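You operate a simulated robot arm through the tools that you are given. There is no shell and no other tool. Be economical: measure what you need, move in short steps, check, and stop when the job is done.

Carry out the task below with a simulated robot arm. There is one attempt and no reset: what you move stays moved.

TASK
Take the chilli tray on the platform under the open cupboard and put it away on the platform under the speckled cupboard. Then fetch the blue biscuit tin and stand it on the platform under the open cupboard.

It is judged by the outcome, as a careful person would: the job done as asked, and still so three seconds after it is handed in. It fails if anything else is knocked over, pushed out of place, dropped, spilled or broken.

THE ROBOT
A 6-joint arm with a two-finger parallel gripper, fixed in place. Base frame: the origin is at the foot of the arm, x ahead of it, y to its left, z up; the work surface is at about z = 800. Lengths are in mm, angles in degrees, forces in N, time in s.
With the tool pointing down near the work surface it reaches from about 240 to 640 mm from the base axis. Its first joint turns from -66.0 to 66.0 degrees. Payload 2.7 kg.
Tool frame: the origin (TCP) lies between the finger pads and is the grasp point; the fingertips stand 23 mm ahead of it; z points along the fingers, y is the line along which they close. The gripper opens to 94 mm. The fingers are 38 mm wide and 10 mm thick; the gripper's body (54 by 96 mm) begins 39 mm behind the TCP.
Orientation is told as [roll, pitch, yaw] about the base's x, y, z axes, in that order, counted from this pose: with the fingers straight down and closing along the base's y, the tool's x points along the base's -x, its y along +y and its z along -z.

THE INTERFACE
- The arm moves only by the tool send_rows. Its argument "deltas" is one flat list of numbers, 7 for each row, row after row: the shift along the tool's x, y, z in mm, then the turn, a rotation vector about the tool's x, y, z in degrees, then the finger opening in mm, from 0 to 94. In form: [x, y, z, rx, ry, rz, claw, x, y, z, rx, ry, rz, claw, ...]. A call has 1 to 8 rows; each row is the pose to reach, as a shift and turn from the pose commanded when the call began, along the tool's axes at that moment. A row lasts 0.2 s, in which the tool goes at most 50 mm and 8.6 degrees; a call with a longer step from one row to the next is refused whole, and so is a gripper value outside its range. A pose out of reach is approached as far as the arm can. The call stops where the force on the tool passes 40 N (or 10 N more than at its start, if that is more) or the arm is blocked; 0.2 s more then pass. The fingers move at their own pace (about 45 mm/s each) and stop on an object; they squeeze with about 43 N. The grip force told is the motor's: it shows also when the fingers shut on nothing. Time passes only in rows, and 0.2 s behind the last, so rows that repeat a pose let the fingers close. It gives the time, the measured TCP pose, the force on the tool (base axes), the opening and the grip force at its end, in the units of the frame above (readings bear some noise).
- Cameras (640 x 400 px; columns grow to the right, rows downward): "scene" is fixed at [62.8, -432, 1387.1]; the picture's right is [0.85, -0.52, 0.00], its down [-0.38, -0.62, -0.69] and it looks along [0.36, 0.58, -0.73] (base axes); focal length 252 px, centre (320, 200). "wrist" rides on the gripper at [-39, 0, -44] in the tool frame; the picture's right is [0.00, -1.00, 0.00], its down [0.97, 0.00, -0.24] and it looks along [0.24, 0.00, 0.97] (tool axes); focal length 218 px, centre (320, 200).
- get_image(camera): a new picture of that camera. No time passes.
- pixel_to_xyz(camera, pixels): there is no depth. For up to 12 entries [column, row, z] of the newest picture of that camera ("zoom" is the newest enlarged one), the place [x, y] in the base frame at which the ray of that pixel passes the height z, good to about 2 mm. No time passes.
- close_up(camera, box): a new picture of the part [left, top, right, bottom] of that camera's present view, enlarged. No time passes.
- close_job(): hands the job in; it is judged then, once.

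Work in short steps. Measure before you move; look again where a grasp or a placing could have gone wrong, and mend it. You have 80 turns and 38 pictures in all, the two below and enlarged ones among them. Open the gripper and draw the arm clear of the work before you hand the job in, unless the task says otherwise; then end with one line.

The tools are called after "Emit:" by a JSON object that holds its "fn" and its "kwargs". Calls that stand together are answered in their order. send_rows: Moves the arm, as the interface text tells. Its arguments: {"type":"object","properties":{"deltas":{"type":"array"}},"required":["deltas"]} The other tools are called the same way: get_image (camera) takes a picture; pixel_to_xyz (camera, pixels) gives the place at which the rays of pixels pass given heights; close_up (camera, box) takes an enlarged picture of a part of a camera's view; close_job () hands the job in.

At the start:

```text
time_s: 0.0
eef_pos: [397.9, -187.0, 1102.9]
tool_rot: [0.0, 0.1, -0.1]
ft_force: [-0.2, 1.2, 0.0]
gripper_width: 94.1
finger_force: 0.0
```

scene: 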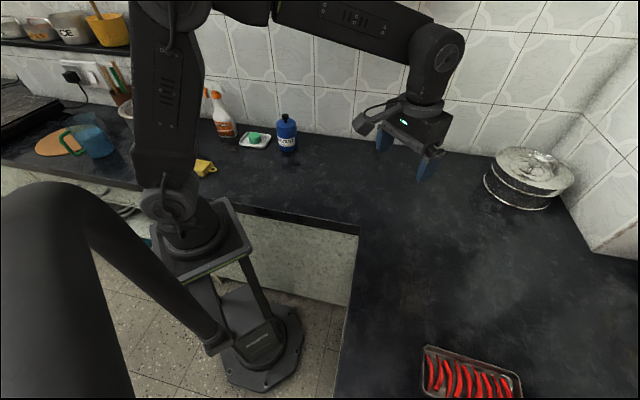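
wrist: 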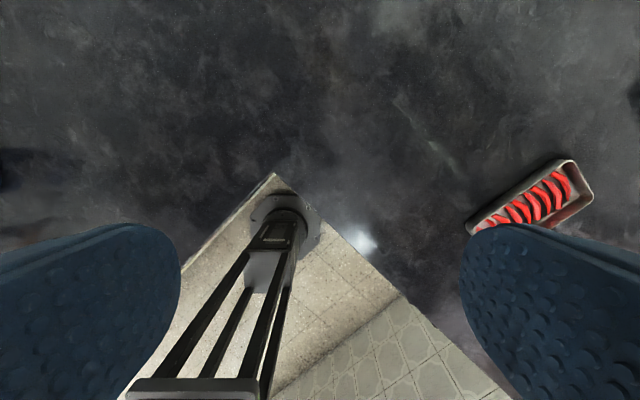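

The scene shows the chilli tray near (470,372), but I see no cupboards or tin yet. I take enlarged views first.

Emit:
{"fn": "close_up", "kwargs": {"camera": "scene", "box": [0, 0, 320, 200]}}

Emit:
{"fn": "close_up", "kwargs": {"camera": "scene", "box": [320, 100, 640, 400]}}

Emit:
{"fn": "pixel_to_xyz", "kwargs": {"camera": "scene", "pixels": [[427, 347, 820], [519, 376, 820], [421, 390, 800], [525, 205, 800], [286, 150, 800], [360, 230, 800], [335, 398, 800], [590, 250, 800], [95, 155, 800], [225, 135, 800]]}}

```text
2.00 times, centred on (160, 100) of scene
```

zoom: 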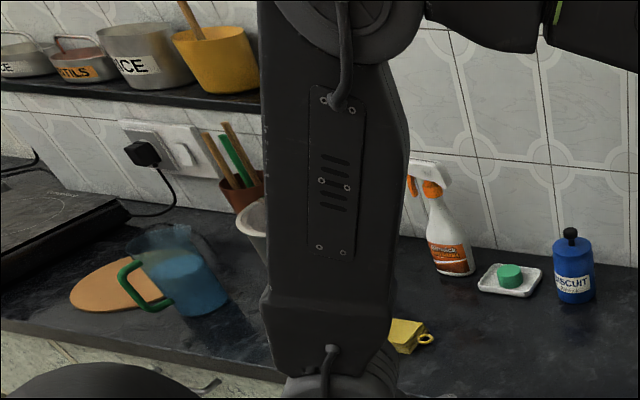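

```text
1.33 times, centred on (480, 250) of scene
```

zoom: 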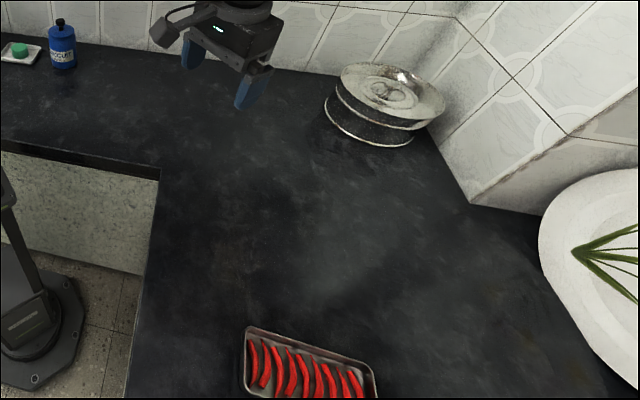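

```text
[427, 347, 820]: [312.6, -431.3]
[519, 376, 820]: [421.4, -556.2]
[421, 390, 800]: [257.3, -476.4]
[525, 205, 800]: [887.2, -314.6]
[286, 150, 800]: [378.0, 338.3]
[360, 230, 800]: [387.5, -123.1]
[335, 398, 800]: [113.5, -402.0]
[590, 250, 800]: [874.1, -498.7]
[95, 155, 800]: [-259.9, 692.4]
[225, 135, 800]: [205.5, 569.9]
```

Blue biscuit tin at about (378,338); tray near (350,-490). The cupboards are out of view, so I tilt the wrist camera up to look around.

Emit:
{"fn": "send_rows", "kwargs": {"deltas": [0, 0, 0, 0, -8, 0, 94, 0, 0, 0, 0, -16, 0, 94, 0, 0, 0, 0, -24, 0, 94, 0, 0, 0, 0, -32, 0, 94, 0, 0, 0, 0, -40, 0, 94, 0, 0, 0, 0, -48, 0, 94, 0, 0, 0, 0, -56, 0, 94, 0, 0, 0, 0, -64, 0, 94]}}

Emit:
{"fn": "get_image", "kwargs": {"camera": "wrist"}}

```text
time_s: 1.8
eef_pos: [397.0, -188.1, 1102.1]
tool_rot: [-0.1, -64.0, 0.0]
ft_force: [0.5, -0.2, 0.1]
gripper_width: 94.0
finger_force: 0.1
```

```text
33 pictures are left
```

wrist: 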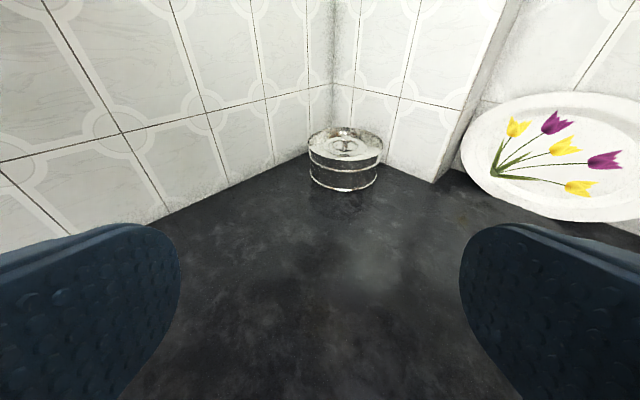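

Ahead: a steel pot in the corner and a plate, no cupboards. I turn the view to the right (-y).

Emit:
{"fn": "send_rows", "kwargs": {"deltas": [0, 0, 0, 7.19, 0, 3.5, 94, 0, 0, 0, 14.38, 0, 7, 94, 0, 0, 0, 21.57, 0, 10.5, 94, 0, 0, 0, 28.77, 0, 14, 94, 0, 0, 0, 35.96, 0, 17.5, 94, 0, 0, 0, 43.15, 0, 21, 94, 0, 0, 0, 50.34, 0, 24.5, 94, 0, 0, 0, 57.54, 0, 28, 94]}}

Emit:
{"fn": "get_image", "kwargs": {"camera": "wrist"}}

```text
time_s: 3.6
eef_pos: [227.3, -310.4, 1084.1]
tool_rot: [0.5, -63.9, -58.1]
ft_force: [-0.5, 0.4, -0.6]
gripper_width: 94.1
finger_force: 0.1
out of reach, approached as far as the arm can: row 4, 5, 6, 7, 8
```

```text
32 pictures are left
```

wrist: 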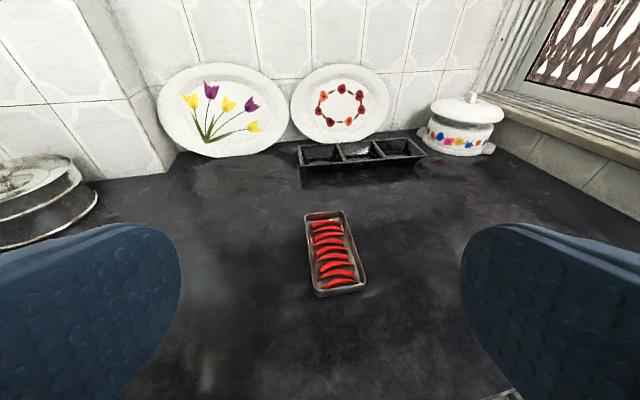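

The tray stands on the worktop with plates, a black tray and a casserole behind. I tilt up further to find the cupboards.

Emit:
{"fn": "send_rows", "kwargs": {"deltas": [0, 0, 0, 0, -8, 0, 94, 0, 0, 0, 0, -16, 0, 94, 0, 0, 0, 0, -24, 0, 94, 0, 0, 0, 0, -32, 0, 94, 0, 0, 0, 0, -40, 0, 94, 0, 0, 0, 0, -48, 0, 94]}}

Emit:
{"fn": "get_image", "kwargs": {"camera": "wrist"}}

```text
time_s: 5.0
eef_pos: [252.8, -295.7, 1129.1]
tool_rot: [177.4, -69.3, 136.6]
ft_force: [0.0, -0.9, -0.5]
gripper_width: 94.0
finger_force: 0.0
out of reach, approached as far as the arm can: row 1, 2, 3, 4, 5, 6
```

```text
31 pictures are left
```

wrist: 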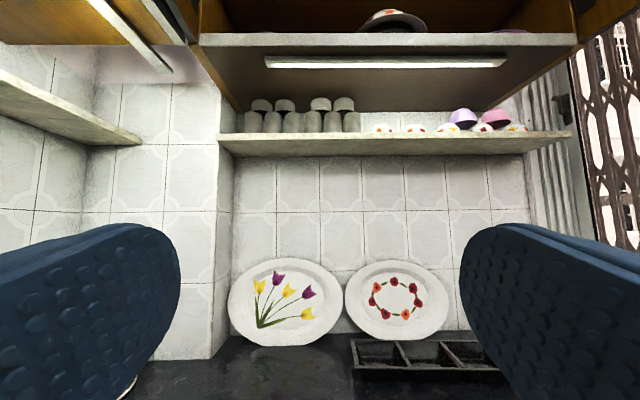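

The open cupboard hangs over the far (-y) wall, above the tray's worktop; the edge of another unit shows at left. I now turn back and look toward the +x and +y walls.

Emit:
{"fn": "send_rows", "kwargs": {"deltas": [0, 0, 0, -7.42, 0, 3.0, 94, 0, 0, 0, -14.83, 0, 6, 94, 0, 0, 0, -22.25, 0, 9, 94, 0, 0, 0, -29.66, 0, 12, 94, 0, 0, 0, -37.08, 0, 15, 94, 0, 0, 0, -44.5, 0, 18, 94, 0, 0, 0, -51.9, 0, 21, 94, 0, 0, 0, -59.3, 0, 24, 94]}}

Emit:
{"fn": "get_image", "kwargs": {"camera": "wrist"}}

Emit:
{"fn": "send_rows", "kwargs": {"deltas": [0, 0, 0, -7.42, 0, 3.0, 94, 0, 0, 0, -14.83, 0, 6, 94, 0, 0, 0, -22.25, 0, 9, 94, 0, 0, 0, -29.66, 0, 12, 94, 0, 0, 0, -37.08, 0, 15, 94, 0, 0, 0, -44.5, 0, 18, 94, 0, 0, 0, -51.9, 0, 21, 94, 0, 0, 0, -59.3, 0, 24, 94]}}

Emit:
{"fn": "get_image", "kwargs": {"camera": "wrist"}}

```text
time_s: 6.8
eef_pos: [324.4, -261.3, 1128.6]
tool_rot: [175.5, -67.8, -157.8]
ft_force: [-0.7, -0.6, -0.1]
gripper_width: 94.3
finger_force: 0.0
out of reach, approached as far as the arm can: row 1, 2, 3, 4, 5, 6, 7, 8
```

```text
30 pictures are left
```

wrist: 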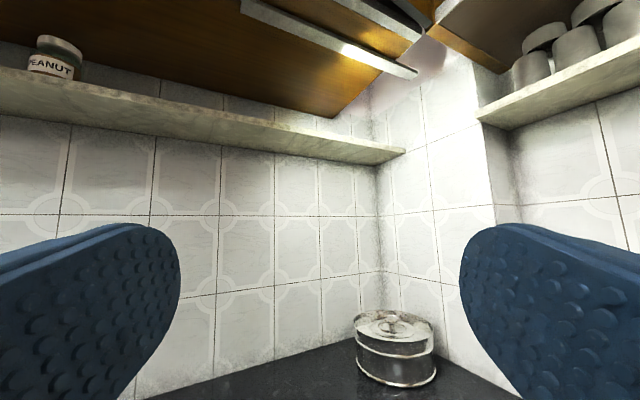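

```text
time_s: 8.6
eef_pos: [454.3, -140.2, 1138.0]
tool_rot: [171.7, -69.9, -100.5]
ft_force: [0.7, 0.8, 0.5]
gripper_width: 94.0
finger_force: 0.0
out of reach, approached as far as the arm can: row 4, 5, 6, 7, 8
```

```text
29 pictures are left
```

wrist: 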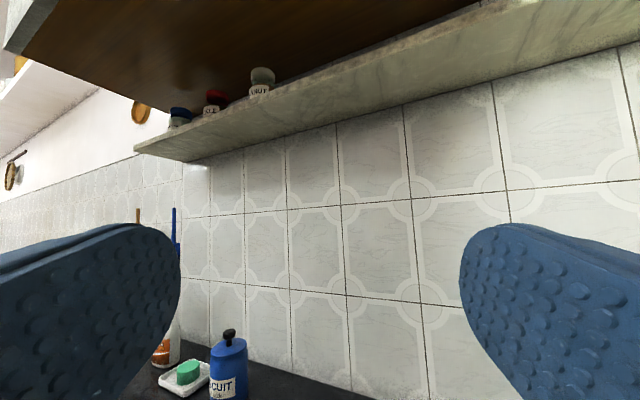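

A wooden-bottomed cupboard hangs over the +y wall; I need to see its front. I draw back and tilt up more.

Emit:
{"fn": "send_rows", "kwargs": {"deltas": [0, 0, -25, 0, 0, 0, 94, 0, 0, -50, 0, -5, 0, 94, 0, 0, -75, 0, -10, 0, 94, 0, 0, -100, 0, -15, 0, 94, 0, 0, -125, 0, -20, 0, 94, 0, 0, -150, 0, -25, 0, 94, 0, 0, -175, 0, -30, 0, 94, 0, 0, -200, 0, -35, 0, 94]}}

Emit:
{"fn": "get_image", "kwargs": {"camera": "wrist"}}

```text
time_s: 10.4
eef_pos: [491.7, -338.5, 1077.3]
tool_rot: [176.3, -43.3, -105.6]
ft_force: [0.2, -0.4, -0.3]
gripper_width: 94.0
finger_force: 0.1
out of reach, approached as far as the arm can: row 1, 2, 3, 4, 5, 6, 7, 8
```

```text
28 pictures are left
```

wrist: 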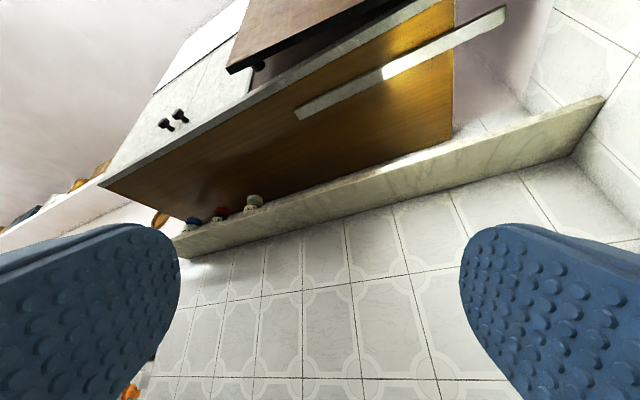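

I see light doors with black knobs on this cupboard and a dark panel swung out beside it; I enlarge it to be sure which cupboard is "open" and which "speckled".

Emit:
{"fn": "close_up", "kwargs": {"camera": "wrist", "box": [80, 0, 400, 200]}}

```text
2.00 times, centred on (240, 100) of wrist
```

zoom: 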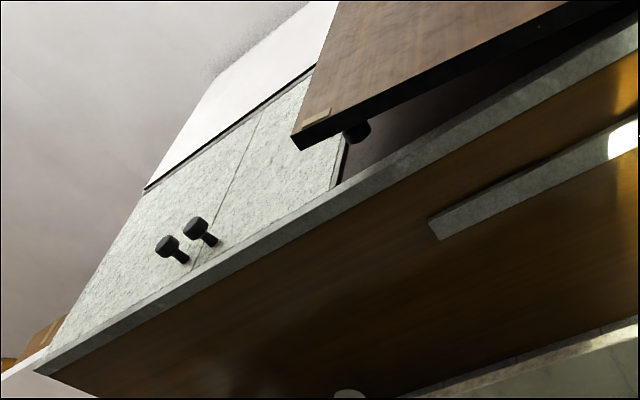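

Speckled doors on the left portion of the +y wall's cupboard. I measure their x-range by rays at several heights.

Emit:
{"fn": "pixel_to_xyz", "kwargs": {"camera": "wrist", "pixels": [[101, 186, 1300], [101, 186, 1400], [101, 186, 1500], [252, 93, 1300], [252, 93, 1400], [252, 93, 1500], [440, 2, 1300], [440, 2, 1400], [440, 2, 1500], [175, 250, 1300], [605, 97, 1300], [175, 250, 1400]]}}

Emit:
{"fn": "get_image", "kwargs": {"camera": "scene"}}

```text
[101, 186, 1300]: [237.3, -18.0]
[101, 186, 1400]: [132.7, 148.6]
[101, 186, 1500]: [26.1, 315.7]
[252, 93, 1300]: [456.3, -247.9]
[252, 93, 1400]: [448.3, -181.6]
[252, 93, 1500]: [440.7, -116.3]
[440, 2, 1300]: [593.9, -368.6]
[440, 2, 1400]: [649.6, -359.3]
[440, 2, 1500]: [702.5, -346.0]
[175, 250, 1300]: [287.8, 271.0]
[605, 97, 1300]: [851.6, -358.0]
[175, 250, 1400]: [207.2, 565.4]
```

```text
26 pictures are left
```

scene: 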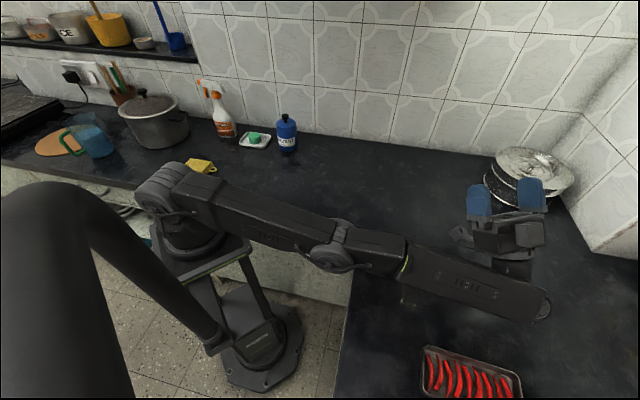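

The walls run diagonally in the base frame. I measure the wall line, worktop edge, tray and tin in the new scene picture.

Emit:
{"fn": "pixel_to_xyz", "kwargs": {"camera": "scene", "pixels": [[340, 134, 800], [440, 154, 800], [196, 117, 800], [130, 188, 800], [426, 347, 825], [521, 378, 825], [421, 388, 802], [287, 152, 800], [276, 124, 880], [298, 124, 880], [252, 141, 805], [598, 250, 800]]}}

Emit:
{"fn": "close_up", "kwargs": {"camera": "scene", "box": [220, 90, 380, 190]}}

Emit:
{"fn": "close_up", "kwargs": {"camera": "scene", "box": [390, 320, 550, 400]}}

```text
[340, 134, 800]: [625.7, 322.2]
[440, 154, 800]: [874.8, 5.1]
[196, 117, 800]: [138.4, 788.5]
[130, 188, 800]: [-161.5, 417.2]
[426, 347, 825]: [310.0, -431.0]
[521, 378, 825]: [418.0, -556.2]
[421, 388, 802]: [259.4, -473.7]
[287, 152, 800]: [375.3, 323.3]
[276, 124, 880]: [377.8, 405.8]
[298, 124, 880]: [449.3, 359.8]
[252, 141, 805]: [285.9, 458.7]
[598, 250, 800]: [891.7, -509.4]
```

```text
4.00 times, centred on (300, 140) of scene
```

zoom: 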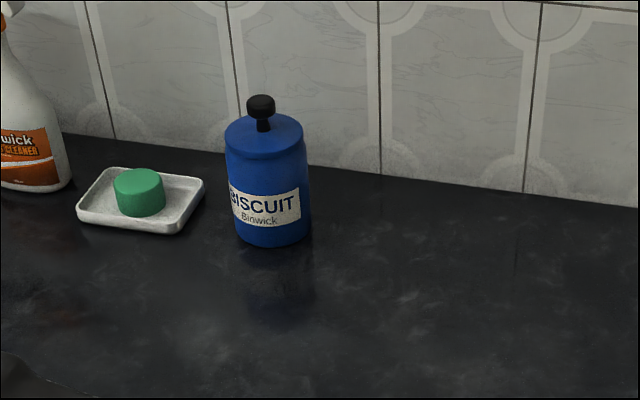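

```text
4.00 times, centred on (470, 360) of scene
```

zoom: 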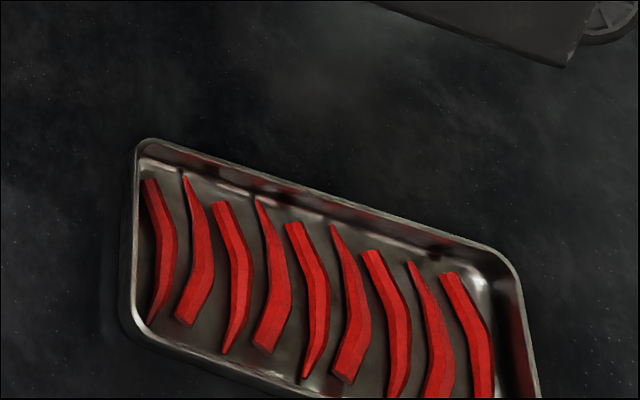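

I begin bringing the tool back to vertical, checking what pose the commands settle to.

Emit:
{"fn": "send_rows", "kwargs": {"deltas": [0, 0, 0, 0, 8, 0, 94, 0, 0, 0, 0, 16, 0, 94, 0, 0, 0, 0, 24, 0, 94, 0, 0, 0, 0, 32, 0, 94, 0, 0, 0, 0, 40, 0, 94, 0, 0, 0, 0, 48, 0, 94, 0, 0, 0, 0, 56, 0, 94, 0, 0, 0, 0, 64, 0, 94]}}

Emit:
{"fn": "pixel_to_xyz", "kwargs": {"camera": "scene", "pixels": [[235, 123.25, 800], [379.5, 142, 800], [288, 150, 800]]}}

```text
time_s: 12.2
eef_pos: [509.2, -294.2, 1061.9]
tool_rot: [7.0, -72.3, 63.0]
ft_force: [-0.7, 0.0, 0.6]
gripper_width: 94.1
finger_force: 0.0
out of reach, approached as far as the arm can: row 1, 2, 3, 4, 5, 6, 7, 8
```

```text
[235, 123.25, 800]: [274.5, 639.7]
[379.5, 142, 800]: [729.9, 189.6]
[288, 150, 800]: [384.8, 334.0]
```

Emit:
{"fn": "send_rows", "kwargs": {"deltas": [0, 0, 0, 0, 8, 0, 94, 0, 0, 0, 0, 16, 0, 94, 0, 0, 0, 0, 24, 0, 94, 0, 0, 0, 0, 32, 0, 94, 0, 0, 0, 0, 40, 0, 94, 0, 0, 0, 0, 48, 0, 94, 0, 0, 0, 0, 56, 0, 94, 0, 0, 0, 0, 64, 0, 94]}}

```text
time_s: 14.0
eef_pos: [509.5, -294.8, 1062.0]
tool_rot: [2.8, -8.5, 71.2]
ft_force: [0.1, 0.4, -0.2]
gripper_width: 93.9
finger_force: 0.0
out of reach, approached as far as the arm can: row 1, 2, 3
```

Now straightening fully; next I will turn about the vertical to align with the tray (closing across its width, yaw ≈ -50).

Emit:
{"fn": "send_rows", "kwargs": {"deltas": [0, 0, 0, 1.4, 4.3, 0, 94, 0, 0, 0, 2.8, 8.5, 0, 94]}}

Emit:
{"fn": "send_rows", "kwargs": {"deltas": [0, 0, 0, 0, 0, 8.5, 94, 0, 0, 0, 0, 0, 17, 94, 0, 0, 0, 0, 0, 25.5, 94, 0, 0, 0, 0, 0, 34, 94, 0, 0, 0, 0, 0, 42.5, 94, 0, 0, 0, 0, 0, 51, 94, 0, 0, 0, 0, 0, 59.5, 94, 0, 0, 0, 0, 0, 68, 94]}}

Emit:
{"fn": "send_rows", "kwargs": {"deltas": [0, 0, 0, 0, 0, 8.5, 94, 0, 0, 0, 0, 0, 17, 94, 0, 0, 0, 0, 0, 25.5, 94, 0, 0, 0, 0, 0, 34, 94, 0, 0, 0, 0, 0, 42.5, 94, 0, 0, 0, 0, 0, 51, 94]}}

```text
time_s: 14.6
eef_pos: [509.7, -295.1, 1062.6]
tool_rot: [0.0, -0.1, 71.5]
ft_force: [-0.7, 0.0, 0.0]
gripper_width: 93.9
finger_force: 0.2
```

```text
time_s: 16.4
eef_pos: [509.1, -294.7, 1061.8]
tool_rot: [0.1, 0.0, 3.5]
ft_force: [-0.2, 0.1, -0.1]
gripper_width: 94.1
finger_force: 0.0
```

```text
time_s: 17.8
eef_pos: [509.5, -293.7, 1062.1]
tool_rot: [0.1, 0.0, -47.6]
ft_force: [-0.6, -0.3, 0.5]
gripper_width: 93.8
finger_force: 0.0
```

Vertical, yaw -47.6. I move above the tray at z≈1000 and look.

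Emit:
{"fn": "send_rows", "kwargs": {"deltas": [-7, -45, 10, 0, 0, 0, 94, -14, -90, 20, 0, 0, 0, 94, -22, -136, 30, 0, 0, 0, 94, -30, -181, 40, 0, 0, 0, 94, -37, -226, 50, 0, 0, 0, 94, -44, -272, 60, 0, 0, 0, 94]}}

Emit:
{"fn": "get_image", "kwargs": {"camera": "wrist"}}

Emit:
{"fn": "get_image", "kwargs": {"camera": "scene"}}

```text
time_s: 19.2
eef_pos: [338.3, -512.0, 1002.1]
tool_rot: [0.2, 0.0, -47.4]
ft_force: [0.7, -0.8, -1.1]
gripper_width: 94.2
finger_force: 0.1
```

```text
23 pictures are left
```

wrist: 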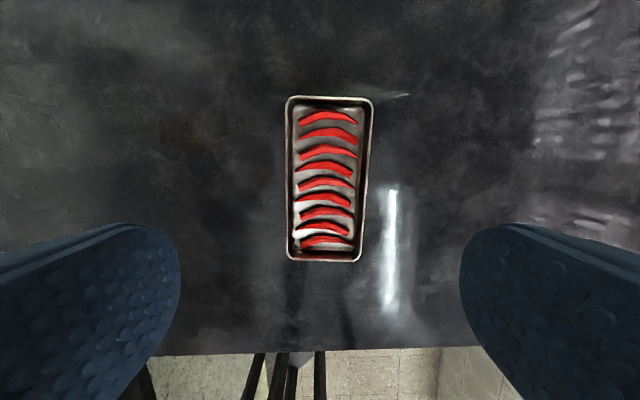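

```text
22 pictures are left
```

scene: 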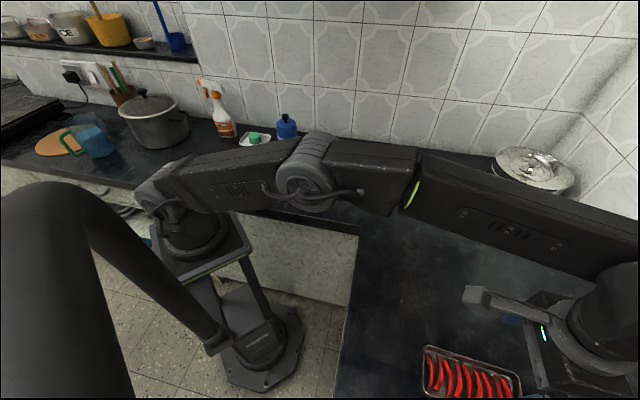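

Emit:
{"fn": "pixel_to_xyz", "kwargs": {"camera": "wrist", "pixels": [[288, 97, 820], [372, 100, 820], [359, 261, 820], [289, 261, 820], [289, 261, 800], [289, 261, 840], [288, 97, 840], [372, 100, 800], [292, 256, 820], [354, 256, 820]]}}

Emit:
{"fn": "pixel_to_xyz", "kwargs": {"camera": "scene", "pixels": [[425, 347, 820], [425, 347, 840], [425, 347, 800], [521, 376, 820], [521, 376, 840], [521, 376, 800]]}}

```text
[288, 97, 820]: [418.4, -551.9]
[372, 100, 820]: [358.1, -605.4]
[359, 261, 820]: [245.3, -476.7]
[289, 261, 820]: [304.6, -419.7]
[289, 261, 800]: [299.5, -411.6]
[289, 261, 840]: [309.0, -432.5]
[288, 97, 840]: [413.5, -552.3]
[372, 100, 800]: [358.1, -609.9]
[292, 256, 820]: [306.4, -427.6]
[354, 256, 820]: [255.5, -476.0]
```

```text
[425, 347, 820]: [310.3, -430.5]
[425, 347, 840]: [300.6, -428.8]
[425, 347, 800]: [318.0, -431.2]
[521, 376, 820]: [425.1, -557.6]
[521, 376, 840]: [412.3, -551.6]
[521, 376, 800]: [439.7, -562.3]
```

Rim at z≈830, tray centre ≈(332,-516), 167×79 mm, long axis at -49°. I centre and descend to just above it, then check.

Emit:
{"fn": "send_rows", "kwargs": {"deltas": [1.3, -7.3, 20, 0, 0, 1, 94, 1.3, -7.3, 60, 0, 0, 1, 94, 1.3, -7.3, 95, 0, 0, 1, 94, 1.3, -7.3, 110, 0, 0, 1, 94]}}

Emit:
{"fn": "get_image", "kwargs": {"camera": "wrist"}}

```text
time_s: 20.2
eef_pos: [333.2, -514.0, 891.6]
tool_rot: [0.2, 0.0, -48.5]
ft_force: [-0.4, 0.0, 0.3]
gripper_width: 94.2
finger_force: 0.0
```

```text
21 pictures are left
```

wrist: 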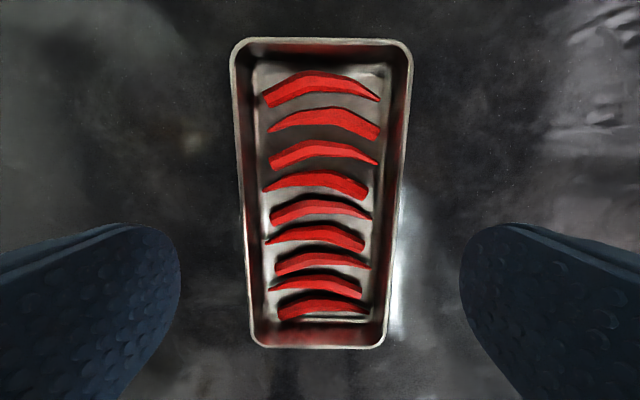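

Tray is centred between the fingers (cols ~243–402 vs fingers 180/460). I descend to z≈827 and close.

Emit:
{"fn": "send_rows", "kwargs": {"deltas": [0, 0, 25, 0, 0, 0, 94, 0, 0, 50, 0, 0, 0, 94, 0, 0, 65, 0, 0, 0, 94]}}

Emit:
{"fn": "send_rows", "kwargs": {"deltas": [0, 0, 0, 0, 0, 0, 74, 0, 0, 0, 0, 0, 0, 60, 0, 0, 0, 0, 0, 0, 60, 0, 0, 0, 0, 0, 0, 60]}}

```text
time_s: 21.0
eef_pos: [332.5, -514.5, 827.1]
tool_rot: [0.1, 0.0, -48.5]
ft_force: [-0.2, -0.3, 0.7]
gripper_width: 94.0
finger_force: 0.1
```

```text
time_s: 22.0
eef_pos: [333.3, -514.4, 827.2]
tool_rot: [0.0, 0.1, -48.6]
ft_force: [0.1, 0.1, 0.2]
gripper_width: 83.8
finger_force: 43.4
```

Gripped at 83.8 mm. I lift slowly and check.

Emit:
{"fn": "send_rows", "kwargs": {"deltas": [0, 0, -5, 0, 0, 0, 60, 0, 0, -15, 0, 0, 0, 60, 0, 0, -30, 0, 0, 0, 60, 0, 0, -50, 0, 0, 0, 60, 0, 0, -75, 0, 0, 0, 60, 0, 0, -100, 0, 0, 0, 60]}}

Emit:
{"fn": "get_image", "kwargs": {"camera": "wrist"}}

```text
time_s: 23.4
eef_pos: [332.1, -515.2, 926.5]
tool_rot: [0.1, 0.1, -48.5]
ft_force: [-0.3, -0.7, -2.5]
gripper_width: 83.7
finger_force: 43.5
```

```text
20 pictures are left
```

wrist: 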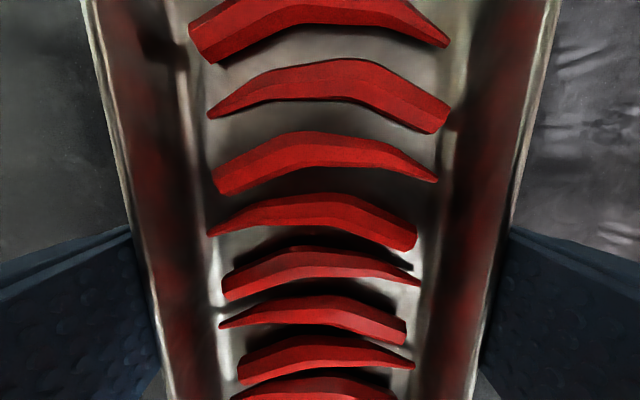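

Held level. I carry it at height toward the worktop under the speckled doors, target ≈(413,176), well clear of the tin.

Emit:
{"fn": "send_rows", "kwargs": {"deltas": [8, 9, -15, 0, 0, 0, 60, 27, 30, -30, 0, 0, 0, 60, 50, 56, -40, 0, 0, 0, 60, 75, 84, -45, 0, 0, 0, 60, 100, 112, -45, 0, 0, 0, 60, 125, 140, -45, 0, 0, 0, 60, 148, 166, -45, 0, 0, 0, 60, 160, 179, -45, 0, 0, 0, 60]}}

Emit:
{"fn": "send_rows", "kwargs": {"deltas": [8, 9, 0, 0, 0, 0, 60, 27, 30, 0, 0, 0, 0, 60, 50, 56, 0, 0, 0, 0, 60, 75, 84, 0, 0, 0, 0, 60, 100, 112, 0, 0, 0, 0, 60, 125, 140, 0, 0, 0, 0, 60, 148, 166, 0, 0, 0, 0, 60, 160, 179, 0, 0, 0, 0, 60]}}

Emit:
{"fn": "send_rows", "kwargs": {"deltas": [8, 9, 0, 0, 0, 0, 60, 27, 30, 0, 0, 0, 0, 60, 50, 56, 0, 0, 0, 0, 60, 75, 84, 0, 0, 0, 0, 60, 100, 112, 0, 0, 0, 0, 60, 125, 140, 0, 0, 0, 0, 60, 140, 157, 0, 0, 0, 0, 60, 143, 160, 0, 0, 0, 0, 60]}}

Emit:
{"fn": "get_image", "kwargs": {"camera": "scene"}}

```text
time_s: 25.2
eef_pos: [360.7, -275.0, 970.2]
tool_rot: [0.0, 0.0, -48.4]
ft_force: [-0.4, -0.5, -3.0]
gripper_width: 83.6
finger_force: 42.7
```

```text
time_s: 27.0
eef_pos: [389.2, -38.2, 972.4]
tool_rot: [0.0, 0.1, -48.5]
ft_force: [0.0, -0.6, -2.2]
gripper_width: 83.8
finger_force: 42.9
```

```text
time_s: 28.8
eef_pos: [414.0, 177.2, 971.2]
tool_rot: [0.1, 0.1, -48.5]
ft_force: [-0.3, 0.3, -1.6]
gripper_width: 83.8
finger_force: 42.8
```

```text
19 pictures are left
```

scene: 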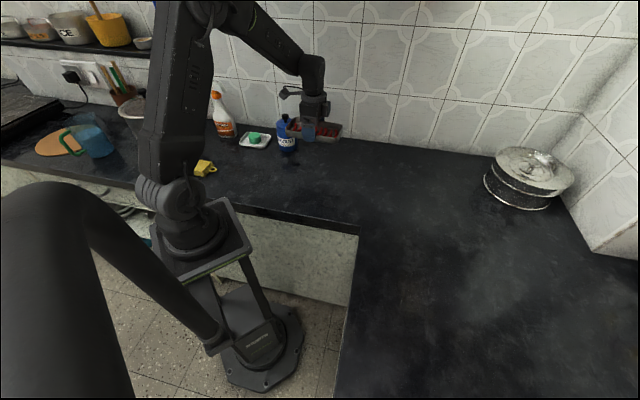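

Tray corner will be ~27 mm from the tin; clear. I lower to release height.

Emit:
{"fn": "send_rows", "kwargs": {"deltas": [0, 0, 30, 0, 0, 0, 60, 0, 0, 65, 0, 0, 0, 60, 0, 0, 100, 0, 0, 0, 60, 0, 0, 125, 0, 0, 0, 60, 0, 0, 135, 0, 0, 0, 60, 0, 0, 140, 0, 0, 0, 60]}}

Emit:
{"fn": "get_image", "kwargs": {"camera": "scene"}}

```text
time_s: 30.2
eef_pos: [413.8, 176.0, 832.4]
tool_rot: [0.1, 0.0, -48.4]
ft_force: [-0.3, -0.2, -2.0]
gripper_width: 83.7
finger_force: 42.9
```

```text
18 pictures are left
```

scene: 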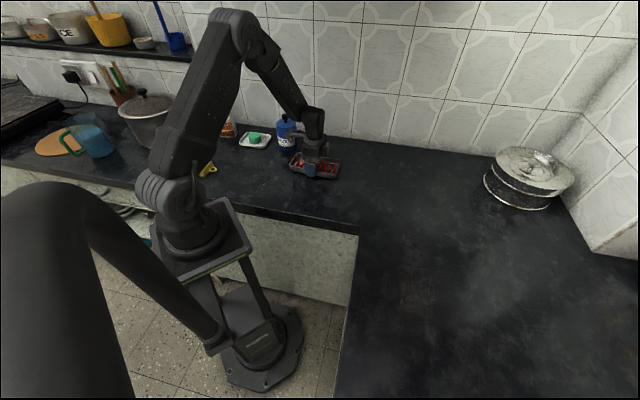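

Nearly down, still about 4–5 mm up. I lower the rest in small steps, open slowly, and rise.

Emit:
{"fn": "send_rows", "kwargs": {"deltas": [0, 0, 2, 0, 0, 0, 60, 0, 0, 4, 0, 0, 0, 60, 0, 0, 5.3, 0, 0, 0, 60]}}

Emit:
{"fn": "send_rows", "kwargs": {"deltas": [0, 0, 0, 0, 0, 0, 86, 0, 0, 0, 0, 0, 0, 90, 0, 0, 0, 0, 0, 0, 94, 0, 0, 0, 0, 0, 0, 94]}}

Emit:
{"fn": "send_rows", "kwargs": {"deltas": [0, 0, -10, 0, 0, 0, 94, 0, 0, -40, 0, 0, 0, 94, 0, 0, -80, 0, 0, 0, 94, 0, 0, -120, 0, 0, 0, 94, 0, 0, -160, 0, 0, 0, 94, 0, 0, -190, 0, 0, 0, 94]}}

Emit:
{"fn": "get_image", "kwargs": {"camera": "wrist"}}

```text
time_s: 31.0
eef_pos: [413.2, 176.3, 826.6]
tool_rot: [0.1, 0.0, -48.5]
ft_force: [0.3, -0.1, -1.8]
gripper_width: 83.8
finger_force: 43.2
```

```text
time_s: 32.0
eef_pos: [413.4, 176.7, 826.8]
tool_rot: [0.2, 0.0, -48.5]
ft_force: [0.0, 0.6, -0.8]
gripper_width: 93.7
finger_force: 0.0
```

```text
time_s: 33.4
eef_pos: [413.8, 175.1, 1017.5]
tool_rot: [0.1, 0.0, -48.4]
ft_force: [-0.3, 0.3, -0.3]
gripper_width: 94.1
finger_force: 0.1
```

```text
17 pictures are left
```

wrist: 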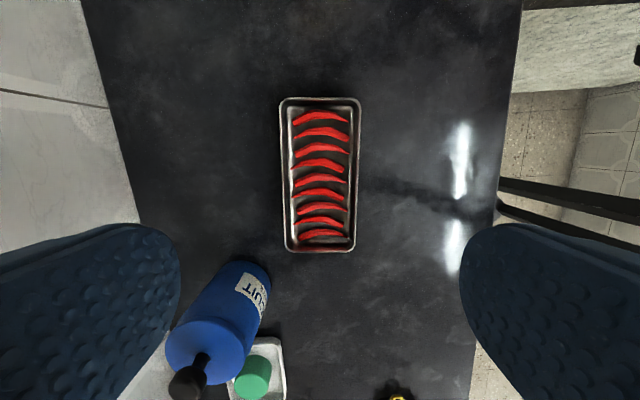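

Tray sits upright with all chillies, clear of the tin. I move over the tin at this height and look.

Emit:
{"fn": "send_rows", "kwargs": {"deltas": [35, 20, 0, 0, 0, 0, 94, 70, 41, 0, 0, 0, 0, 94, 105, 62, 0, 0, 0, 0, 94, 137, 81, 0, 0, 0, 0, 94]}}

Emit:
{"fn": "get_image", "kwargs": {"camera": "wrist"}}

Emit:
{"fn": "pixel_to_xyz", "kwargs": {"camera": "scene", "pixels": [[288, 149, 800], [288, 124, 900], [288, 124, 910]]}}

```text
time_s: 34.4
eef_pos: [383.7, 330.9, 1017.9]
tool_rot: [0.1, 0.0, -48.6]
ft_force: [0.8, 0.5, -0.8]
gripper_width: 93.9
finger_force: 0.1
```

```text
16 pictures are left
```

wrist: 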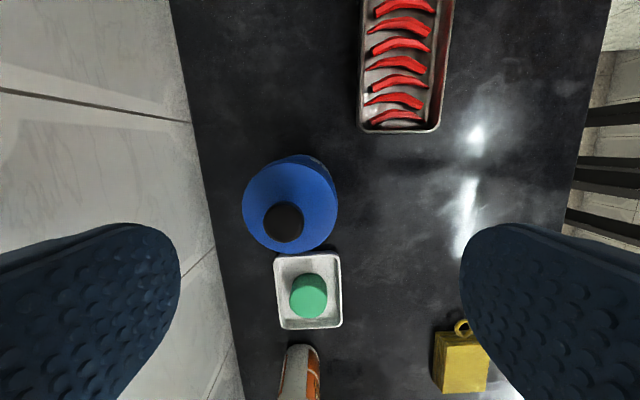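

```text
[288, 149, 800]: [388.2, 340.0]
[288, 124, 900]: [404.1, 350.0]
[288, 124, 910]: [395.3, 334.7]
```

Emit:
{"fn": "pixel_to_xyz", "kwargs": {"camera": "wrist", "pixels": [[290, 206, 880], [290, 206, 890], [290, 206, 900], [243, 206, 900], [337, 206, 900], [284, 221, 920], [284, 221, 930], [306, 154, 800], [339, 190, 800], [305, 255, 805]]}}

Emit:
{"fn": "close_up", "kwargs": {"camera": "wrist", "box": [210, 130, 370, 280]}}

```text
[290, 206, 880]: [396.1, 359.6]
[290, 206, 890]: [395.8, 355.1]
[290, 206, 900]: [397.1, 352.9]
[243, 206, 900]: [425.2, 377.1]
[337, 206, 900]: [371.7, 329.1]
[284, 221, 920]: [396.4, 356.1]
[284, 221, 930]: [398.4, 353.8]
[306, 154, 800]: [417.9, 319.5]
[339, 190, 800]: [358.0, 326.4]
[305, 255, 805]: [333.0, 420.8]
```

```text
2.67 times, centred on (290, 205) of wrist
```

zoom: 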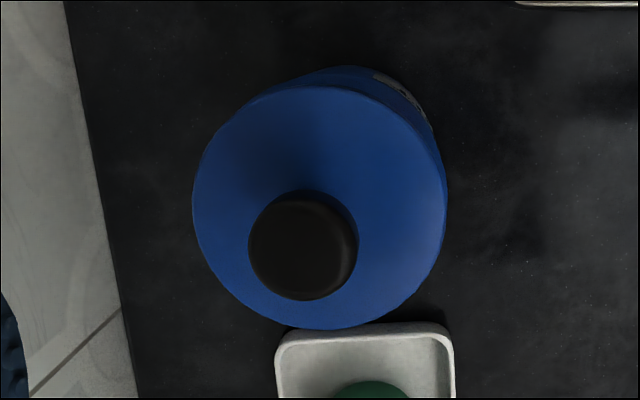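

Emit:
{"fn": "pixel_to_xyz", "kwargs": {"camera": "scene", "pixels": [[285.3, 114, 915], [285.3, 114, 925], [285.3, 114, 935], [286, 119, 900], [286, 119, 910], [286, 119, 890]]}}

Emit:
{"fn": "send_rows", "kwargs": {"deltas": [4, 12, 30, 0, 0, 0, 94, 7.2, 25, 55, 0, 0, 0, 94, 7.2, 25, 70, 0, 0, 0, 94]}}

Emit:
{"fn": "get_image", "kwargs": {"camera": "wrist"}}

Emit:
{"fn": "close_up", "kwargs": {"camera": "scene", "box": [240, 70, 360, 170]}}

```text
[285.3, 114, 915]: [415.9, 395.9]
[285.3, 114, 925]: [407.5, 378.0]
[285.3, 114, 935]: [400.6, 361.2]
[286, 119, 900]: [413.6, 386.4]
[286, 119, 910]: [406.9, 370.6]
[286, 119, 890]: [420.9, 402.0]
```

```text
time_s: 35.2
eef_pos: [397.0, 352.5, 947.6]
tool_rot: [0.1, 0.0, -48.5]
ft_force: [0.8, -0.3, 0.5]
gripper_width: 94.2
finger_force: 0.0
```

```text
14 pictures are left
```

wrist: 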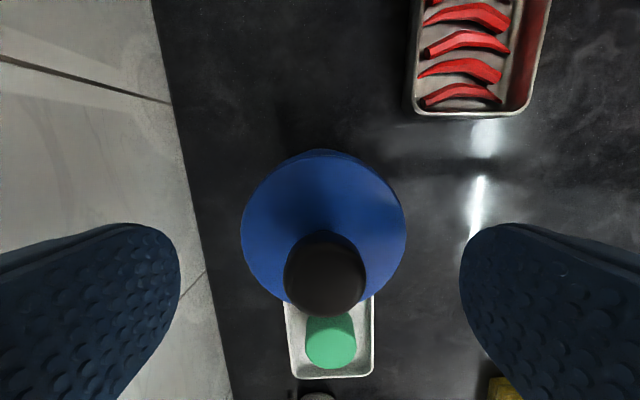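

```text
4.00 times, centred on (300, 120) of scene
```

zoom: 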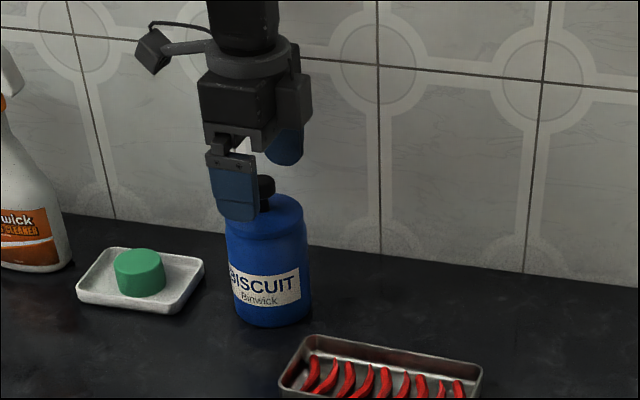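

Emit:
{"fn": "pixel_to_xyz", "kwargs": {"camera": "wrist", "pixels": [[325, 278, 925], [325, 278, 935], [325, 278, 945], [324, 226, 890], [324, 226, 900], [324, 226, 910], [241, 226, 900], [407, 226, 900]]}}

Emit:
{"fn": "pixel_to_xyz", "kwargs": {"camera": "zoom", "pixels": [[266, 178, 930], [266, 178, 935], [266, 178, 940], [265, 213, 895], [265, 213, 900], [265, 213, 905]]}}

```text
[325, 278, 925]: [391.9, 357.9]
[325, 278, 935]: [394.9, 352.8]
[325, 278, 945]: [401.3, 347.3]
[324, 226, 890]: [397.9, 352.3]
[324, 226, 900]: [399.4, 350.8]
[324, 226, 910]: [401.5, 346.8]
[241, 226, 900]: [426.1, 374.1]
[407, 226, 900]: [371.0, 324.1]
```

```text
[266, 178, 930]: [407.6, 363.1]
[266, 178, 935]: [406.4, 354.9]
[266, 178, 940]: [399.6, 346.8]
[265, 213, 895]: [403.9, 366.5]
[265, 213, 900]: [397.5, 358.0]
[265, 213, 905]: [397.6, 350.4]
```

Tin centre ≈(398,352), shoulder ≈903, knob top ≈936, so TCP at 901 keeps the palm above the knob. I descend gently and close.

Emit:
{"fn": "send_rows", "kwargs": {"deltas": [0, -1, 20, 0, 0, 0, 94, 0, -1, 35, 0, 0, 0, 94, 0, -1, 42, 0, 0, 0, 94, 0, -1, 46, 0, 0, 0, 94]}}

Emit:
{"fn": "send_rows", "kwargs": {"deltas": [0, 0, 0, 0, 0, 0, 80, 0, 0, 0, 0, 0, 0, 60, 0, 0, 0, 0, 0, 0, 55, 0, 0, 0, 0, 0, 0, 55]}}

Emit:
{"fn": "close_up", "kwargs": {"camera": "scene", "box": [240, 70, 360, 170]}}

```text
time_s: 36.2
eef_pos: [395.9, 353.5, 901.5]
tool_rot: [0.0, 0.0, -48.5]
ft_force: [0.2, 0.6, 0.1]
gripper_width: 94.0
finger_force: 0.0
```

```text
time_s: 37.2
eef_pos: [396.4, 352.3, 901.4]
tool_rot: [-0.1, 0.0, -48.5]
ft_force: [-0.2, -0.4, -0.2]
gripper_width: 71.3
finger_force: 43.0
```

```text
4.00 times, centred on (300, 120) of scene
```

zoom: 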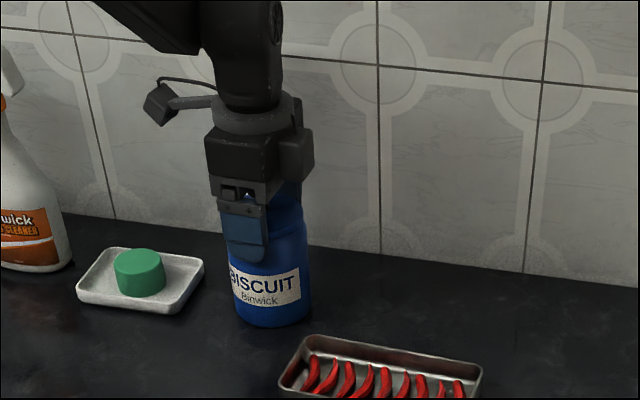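

Gripped at 71.3 mm, fingers past the lid seam. I lift and check that the whole tin rises.

Emit:
{"fn": "send_rows", "kwargs": {"deltas": [0, 0, -4, 0, 0, 0, 55, 0, 0, -12, 0, 0, 0, 55, 0, 0, -25, 0, 0, 0, 55, 0, 0, -40, 0, 0, 0, 55, 0, 0, -60, 0, 0, 0, 55, 0, 0, -75, 0, 0, 0, 55, 0, 0, -80, 0, 0, 0, 55]}}

Emit:
{"fn": "close_up", "kwargs": {"camera": "scene", "box": [220, 50, 380, 170]}}

```text
time_s: 38.8
eef_pos: [395.9, 353.1, 982.1]
tool_rot: [0.0, 0.0, -48.4]
ft_force: [0.1, 0.4, -1.5]
gripper_width: 71.1
finger_force: 43.5
```

```text
3.33 times, centred on (300, 110) of scene
```

zoom: 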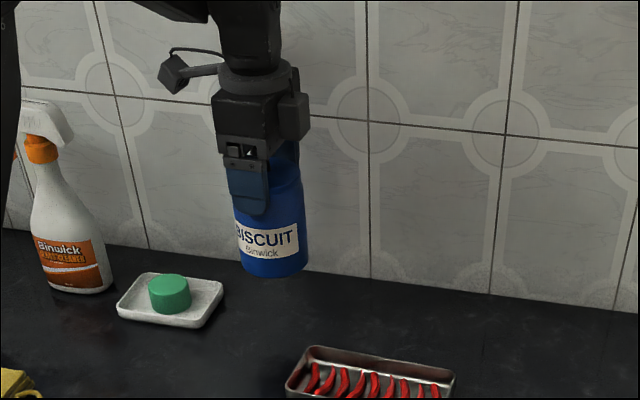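

Whole tin lifted cleanly. I carry it at height back to where the tray stood, ≈(340,-512).

Emit:
{"fn": "send_rows", "kwargs": {"deltas": [-10, -10, -10, 0, 0, 0, 55, -41, -41, -20, 0, 0, 0, 55, -73, -73, -20, 0, 0, 0, 55, -106, -106, -20, 0, 0, 0, 55, -139, -139, -20, 0, 0, 0, 55, -171, -171, -20, 0, 0, 0, 55, -196, -196, -20, 0, 0, 0, 55, -204, -205, -20, 0, 0, 0, 55]}}

Emit:
{"fn": "send_rows", "kwargs": {"deltas": [-10, -10, 0, 0, 0, 0, 55, -41, -41, 0, 0, 0, 0, 55, -73, -73, 0, 0, 0, 0, 55, -106, -106, 0, 0, 0, 0, 55, -139, -139, 0, 0, 0, 0, 55, -171, -171, 0, 0, 0, 0, 55, -196, -196, 0, 0, 0, 0, 55, -204, -205, 0, 0, 0, 0, 55]}}

Emit:
{"fn": "send_rows", "kwargs": {"deltas": [-10, -10, 0, 0, 0, 0, 55, -41, -41, 0, 0, 0, 0, 55, -73, -73, 0, 0, 0, 0, 55, -106, -106, 0, 0, 0, 0, 55, -139, -139, 0, 0, 0, 0, 55, -171, -171, 0, 0, 0, 0, 55, -196, -196, 0, 0, 0, 0, 55, -204, -205, 0, 0, 0, 0, 55]}}

Emit:
{"fn": "get_image", "kwargs": {"camera": "scene"}}

```text
time_s: 40.6
eef_pos: [376.9, 64.2, 999.7]
tool_rot: [0.1, 0.0, -48.4]
ft_force: [0.1, 0.6, -1.8]
gripper_width: 71.5
finger_force: 42.9
```

```text
time_s: 42.4
eef_pos: [359.4, -226.3, 1000.9]
tool_rot: [-0.1, 0.2, -48.4]
ft_force: [0.7, 0.2, -1.9]
gripper_width: 71.4
finger_force: 42.7
```

```text
time_s: 44.2
eef_pos: [341.3, -514.1, 999.0]
tool_rot: [0.1, 0.0, -48.4]
ft_force: [-0.3, -0.3, -1.4]
gripper_width: 70.9
finger_force: 42.9
```

```text
10 pictures are left
```

scene: 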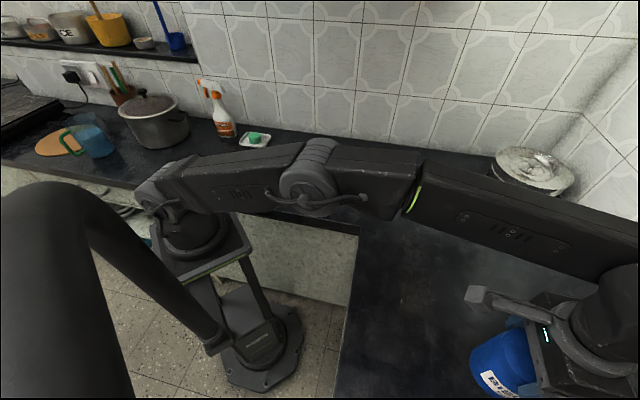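

Over the spot, empty worktop below. I lower to z≈902, then release.

Emit:
{"fn": "send_rows", "kwargs": {"deltas": [0, 0, 25, 0, 0, 0, 55, 0, 0, 55, 0, 0, 0, 55, 0, 0, 80, 0, 0, 0, 55, 0, 0, 91, 0, 0, 0, 55, 0, 0, 95, 0, 0, 0, 55, 0, 0, 97, 0, 0, 0, 55, 0, 0, 98, 0, 0, 0, 55]}}

```text
time_s: 45.8
eef_pos: [341.9, -512.3, 902.4]
tool_rot: [0.1, 0.0, -48.5]
ft_force: [-0.4, 0.2, -1.0]
gripper_width: 71.4
finger_force: 43.1
```

Emit:
{"fn": "send_rows", "kwargs": {"deltas": [0, 0, 0.5, 0, 0, 0, 55, 0, 0, 1, 0, 0, 0, 55]}}

Emit:
{"fn": "send_rows", "kwargs": {"deltas": [0, 0, 0, 0, 0, 0, 73, 0, 0, 0, 0, 0, 0, 80, 0, 0, 0, 0, 0, 0, 90, 0, 0, 0, 0, 0, 0, 94, 0, 0, 0, 0, 0, 0, 94]}}

Emit:
{"fn": "send_rows", "kwargs": {"deltas": [0, 0, -10, 0, 0, 0, 94, 0, 0, -30, 0, 0, 0, 94, 0, 0, -60, 0, 0, 0, 94, 0, 0, -100, 0, 0, 0, 94, 0, 0, -140, 0, 0, 0, 94]}}

Emit:
{"fn": "get_image", "kwargs": {"camera": "wrist"}}

```text
time_s: 46.4
eef_pos: [341.6, -511.9, 901.1]
tool_rot: [0.1, 0.0, -48.5]
ft_force: [-0.8, 0.5, -0.3]
gripper_width: 71.1
finger_force: 43.3
```

```text
time_s: 47.6
eef_pos: [341.8, -512.7, 901.9]
tool_rot: [0.0, 0.0, -48.5]
ft_force: [0.4, -0.1, -0.6]
gripper_width: 93.9
finger_force: 0.0
```

```text
time_s: 48.8
eef_pos: [341.8, -513.5, 1040.2]
tool_rot: [0.1, 0.1, -48.5]
ft_force: [0.1, 1.1, 0.0]
gripper_width: 94.1
finger_force: 0.0
```

```text
9 pictures are left
```

wrist: 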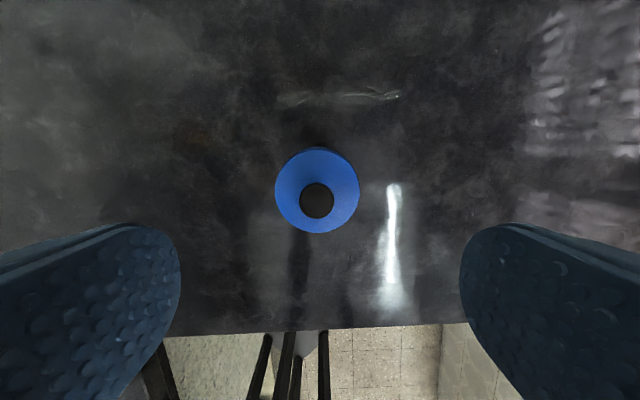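

The tin stands upright. I draw the arm clear to its starting area and check the whole scene.

Emit:
{"fn": "send_rows", "kwargs": {"deltas": [0, 0, -30, 0, 0, 0, 94, 25, 32, -50, 0, 0, 0, 94, 50, 64, -60, 0, 0, 0, 94, 78, 98, -60, 0, 0, 0, 94, 105, 133, -60, 0, 0, 0, 94, 133, 168, -60, 0, 0, 0, 94, 160, 203, -60, 0, 0, 0, 94, 185, 235, -60, 0, 0, 0, 94]}}

Emit:
{"fn": "get_image", "kwargs": {"camera": "scene"}}

```text
time_s: 50.6
eef_pos: [393.6, -218.9, 1101.7]
tool_rot: [0.0, 0.1, -48.5]
ft_force: [-0.3, -0.3, -0.3]
gripper_width: 94.1
finger_force: 0.0
```

```text
8 pictures are left
```

scene: 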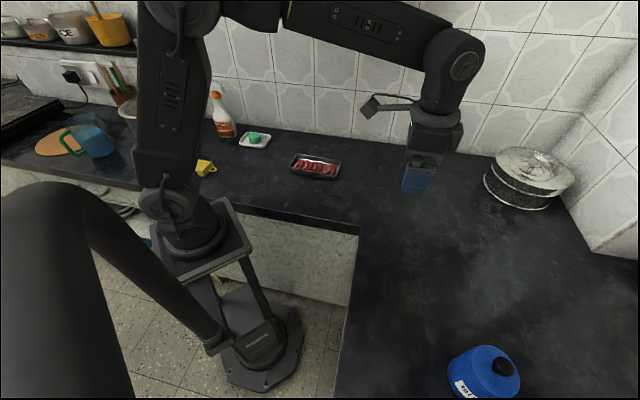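

Both items stand where intended, everything else is undisturbed, and the arm is clear with the gripper open. I hand it in.

Emit:
{"fn": "close_job", "kwargs": {}}

```text
The job is handed in.
```

The chilli tray is now on the worktop under the speckled cupboard, and the blue biscuit tin stands under the open cupboard where the tray was. I took "platform" to mean the worktop, and I estimated the speckled doors' exact extent from camera views. Nothing else looked disturbed in the last picture.
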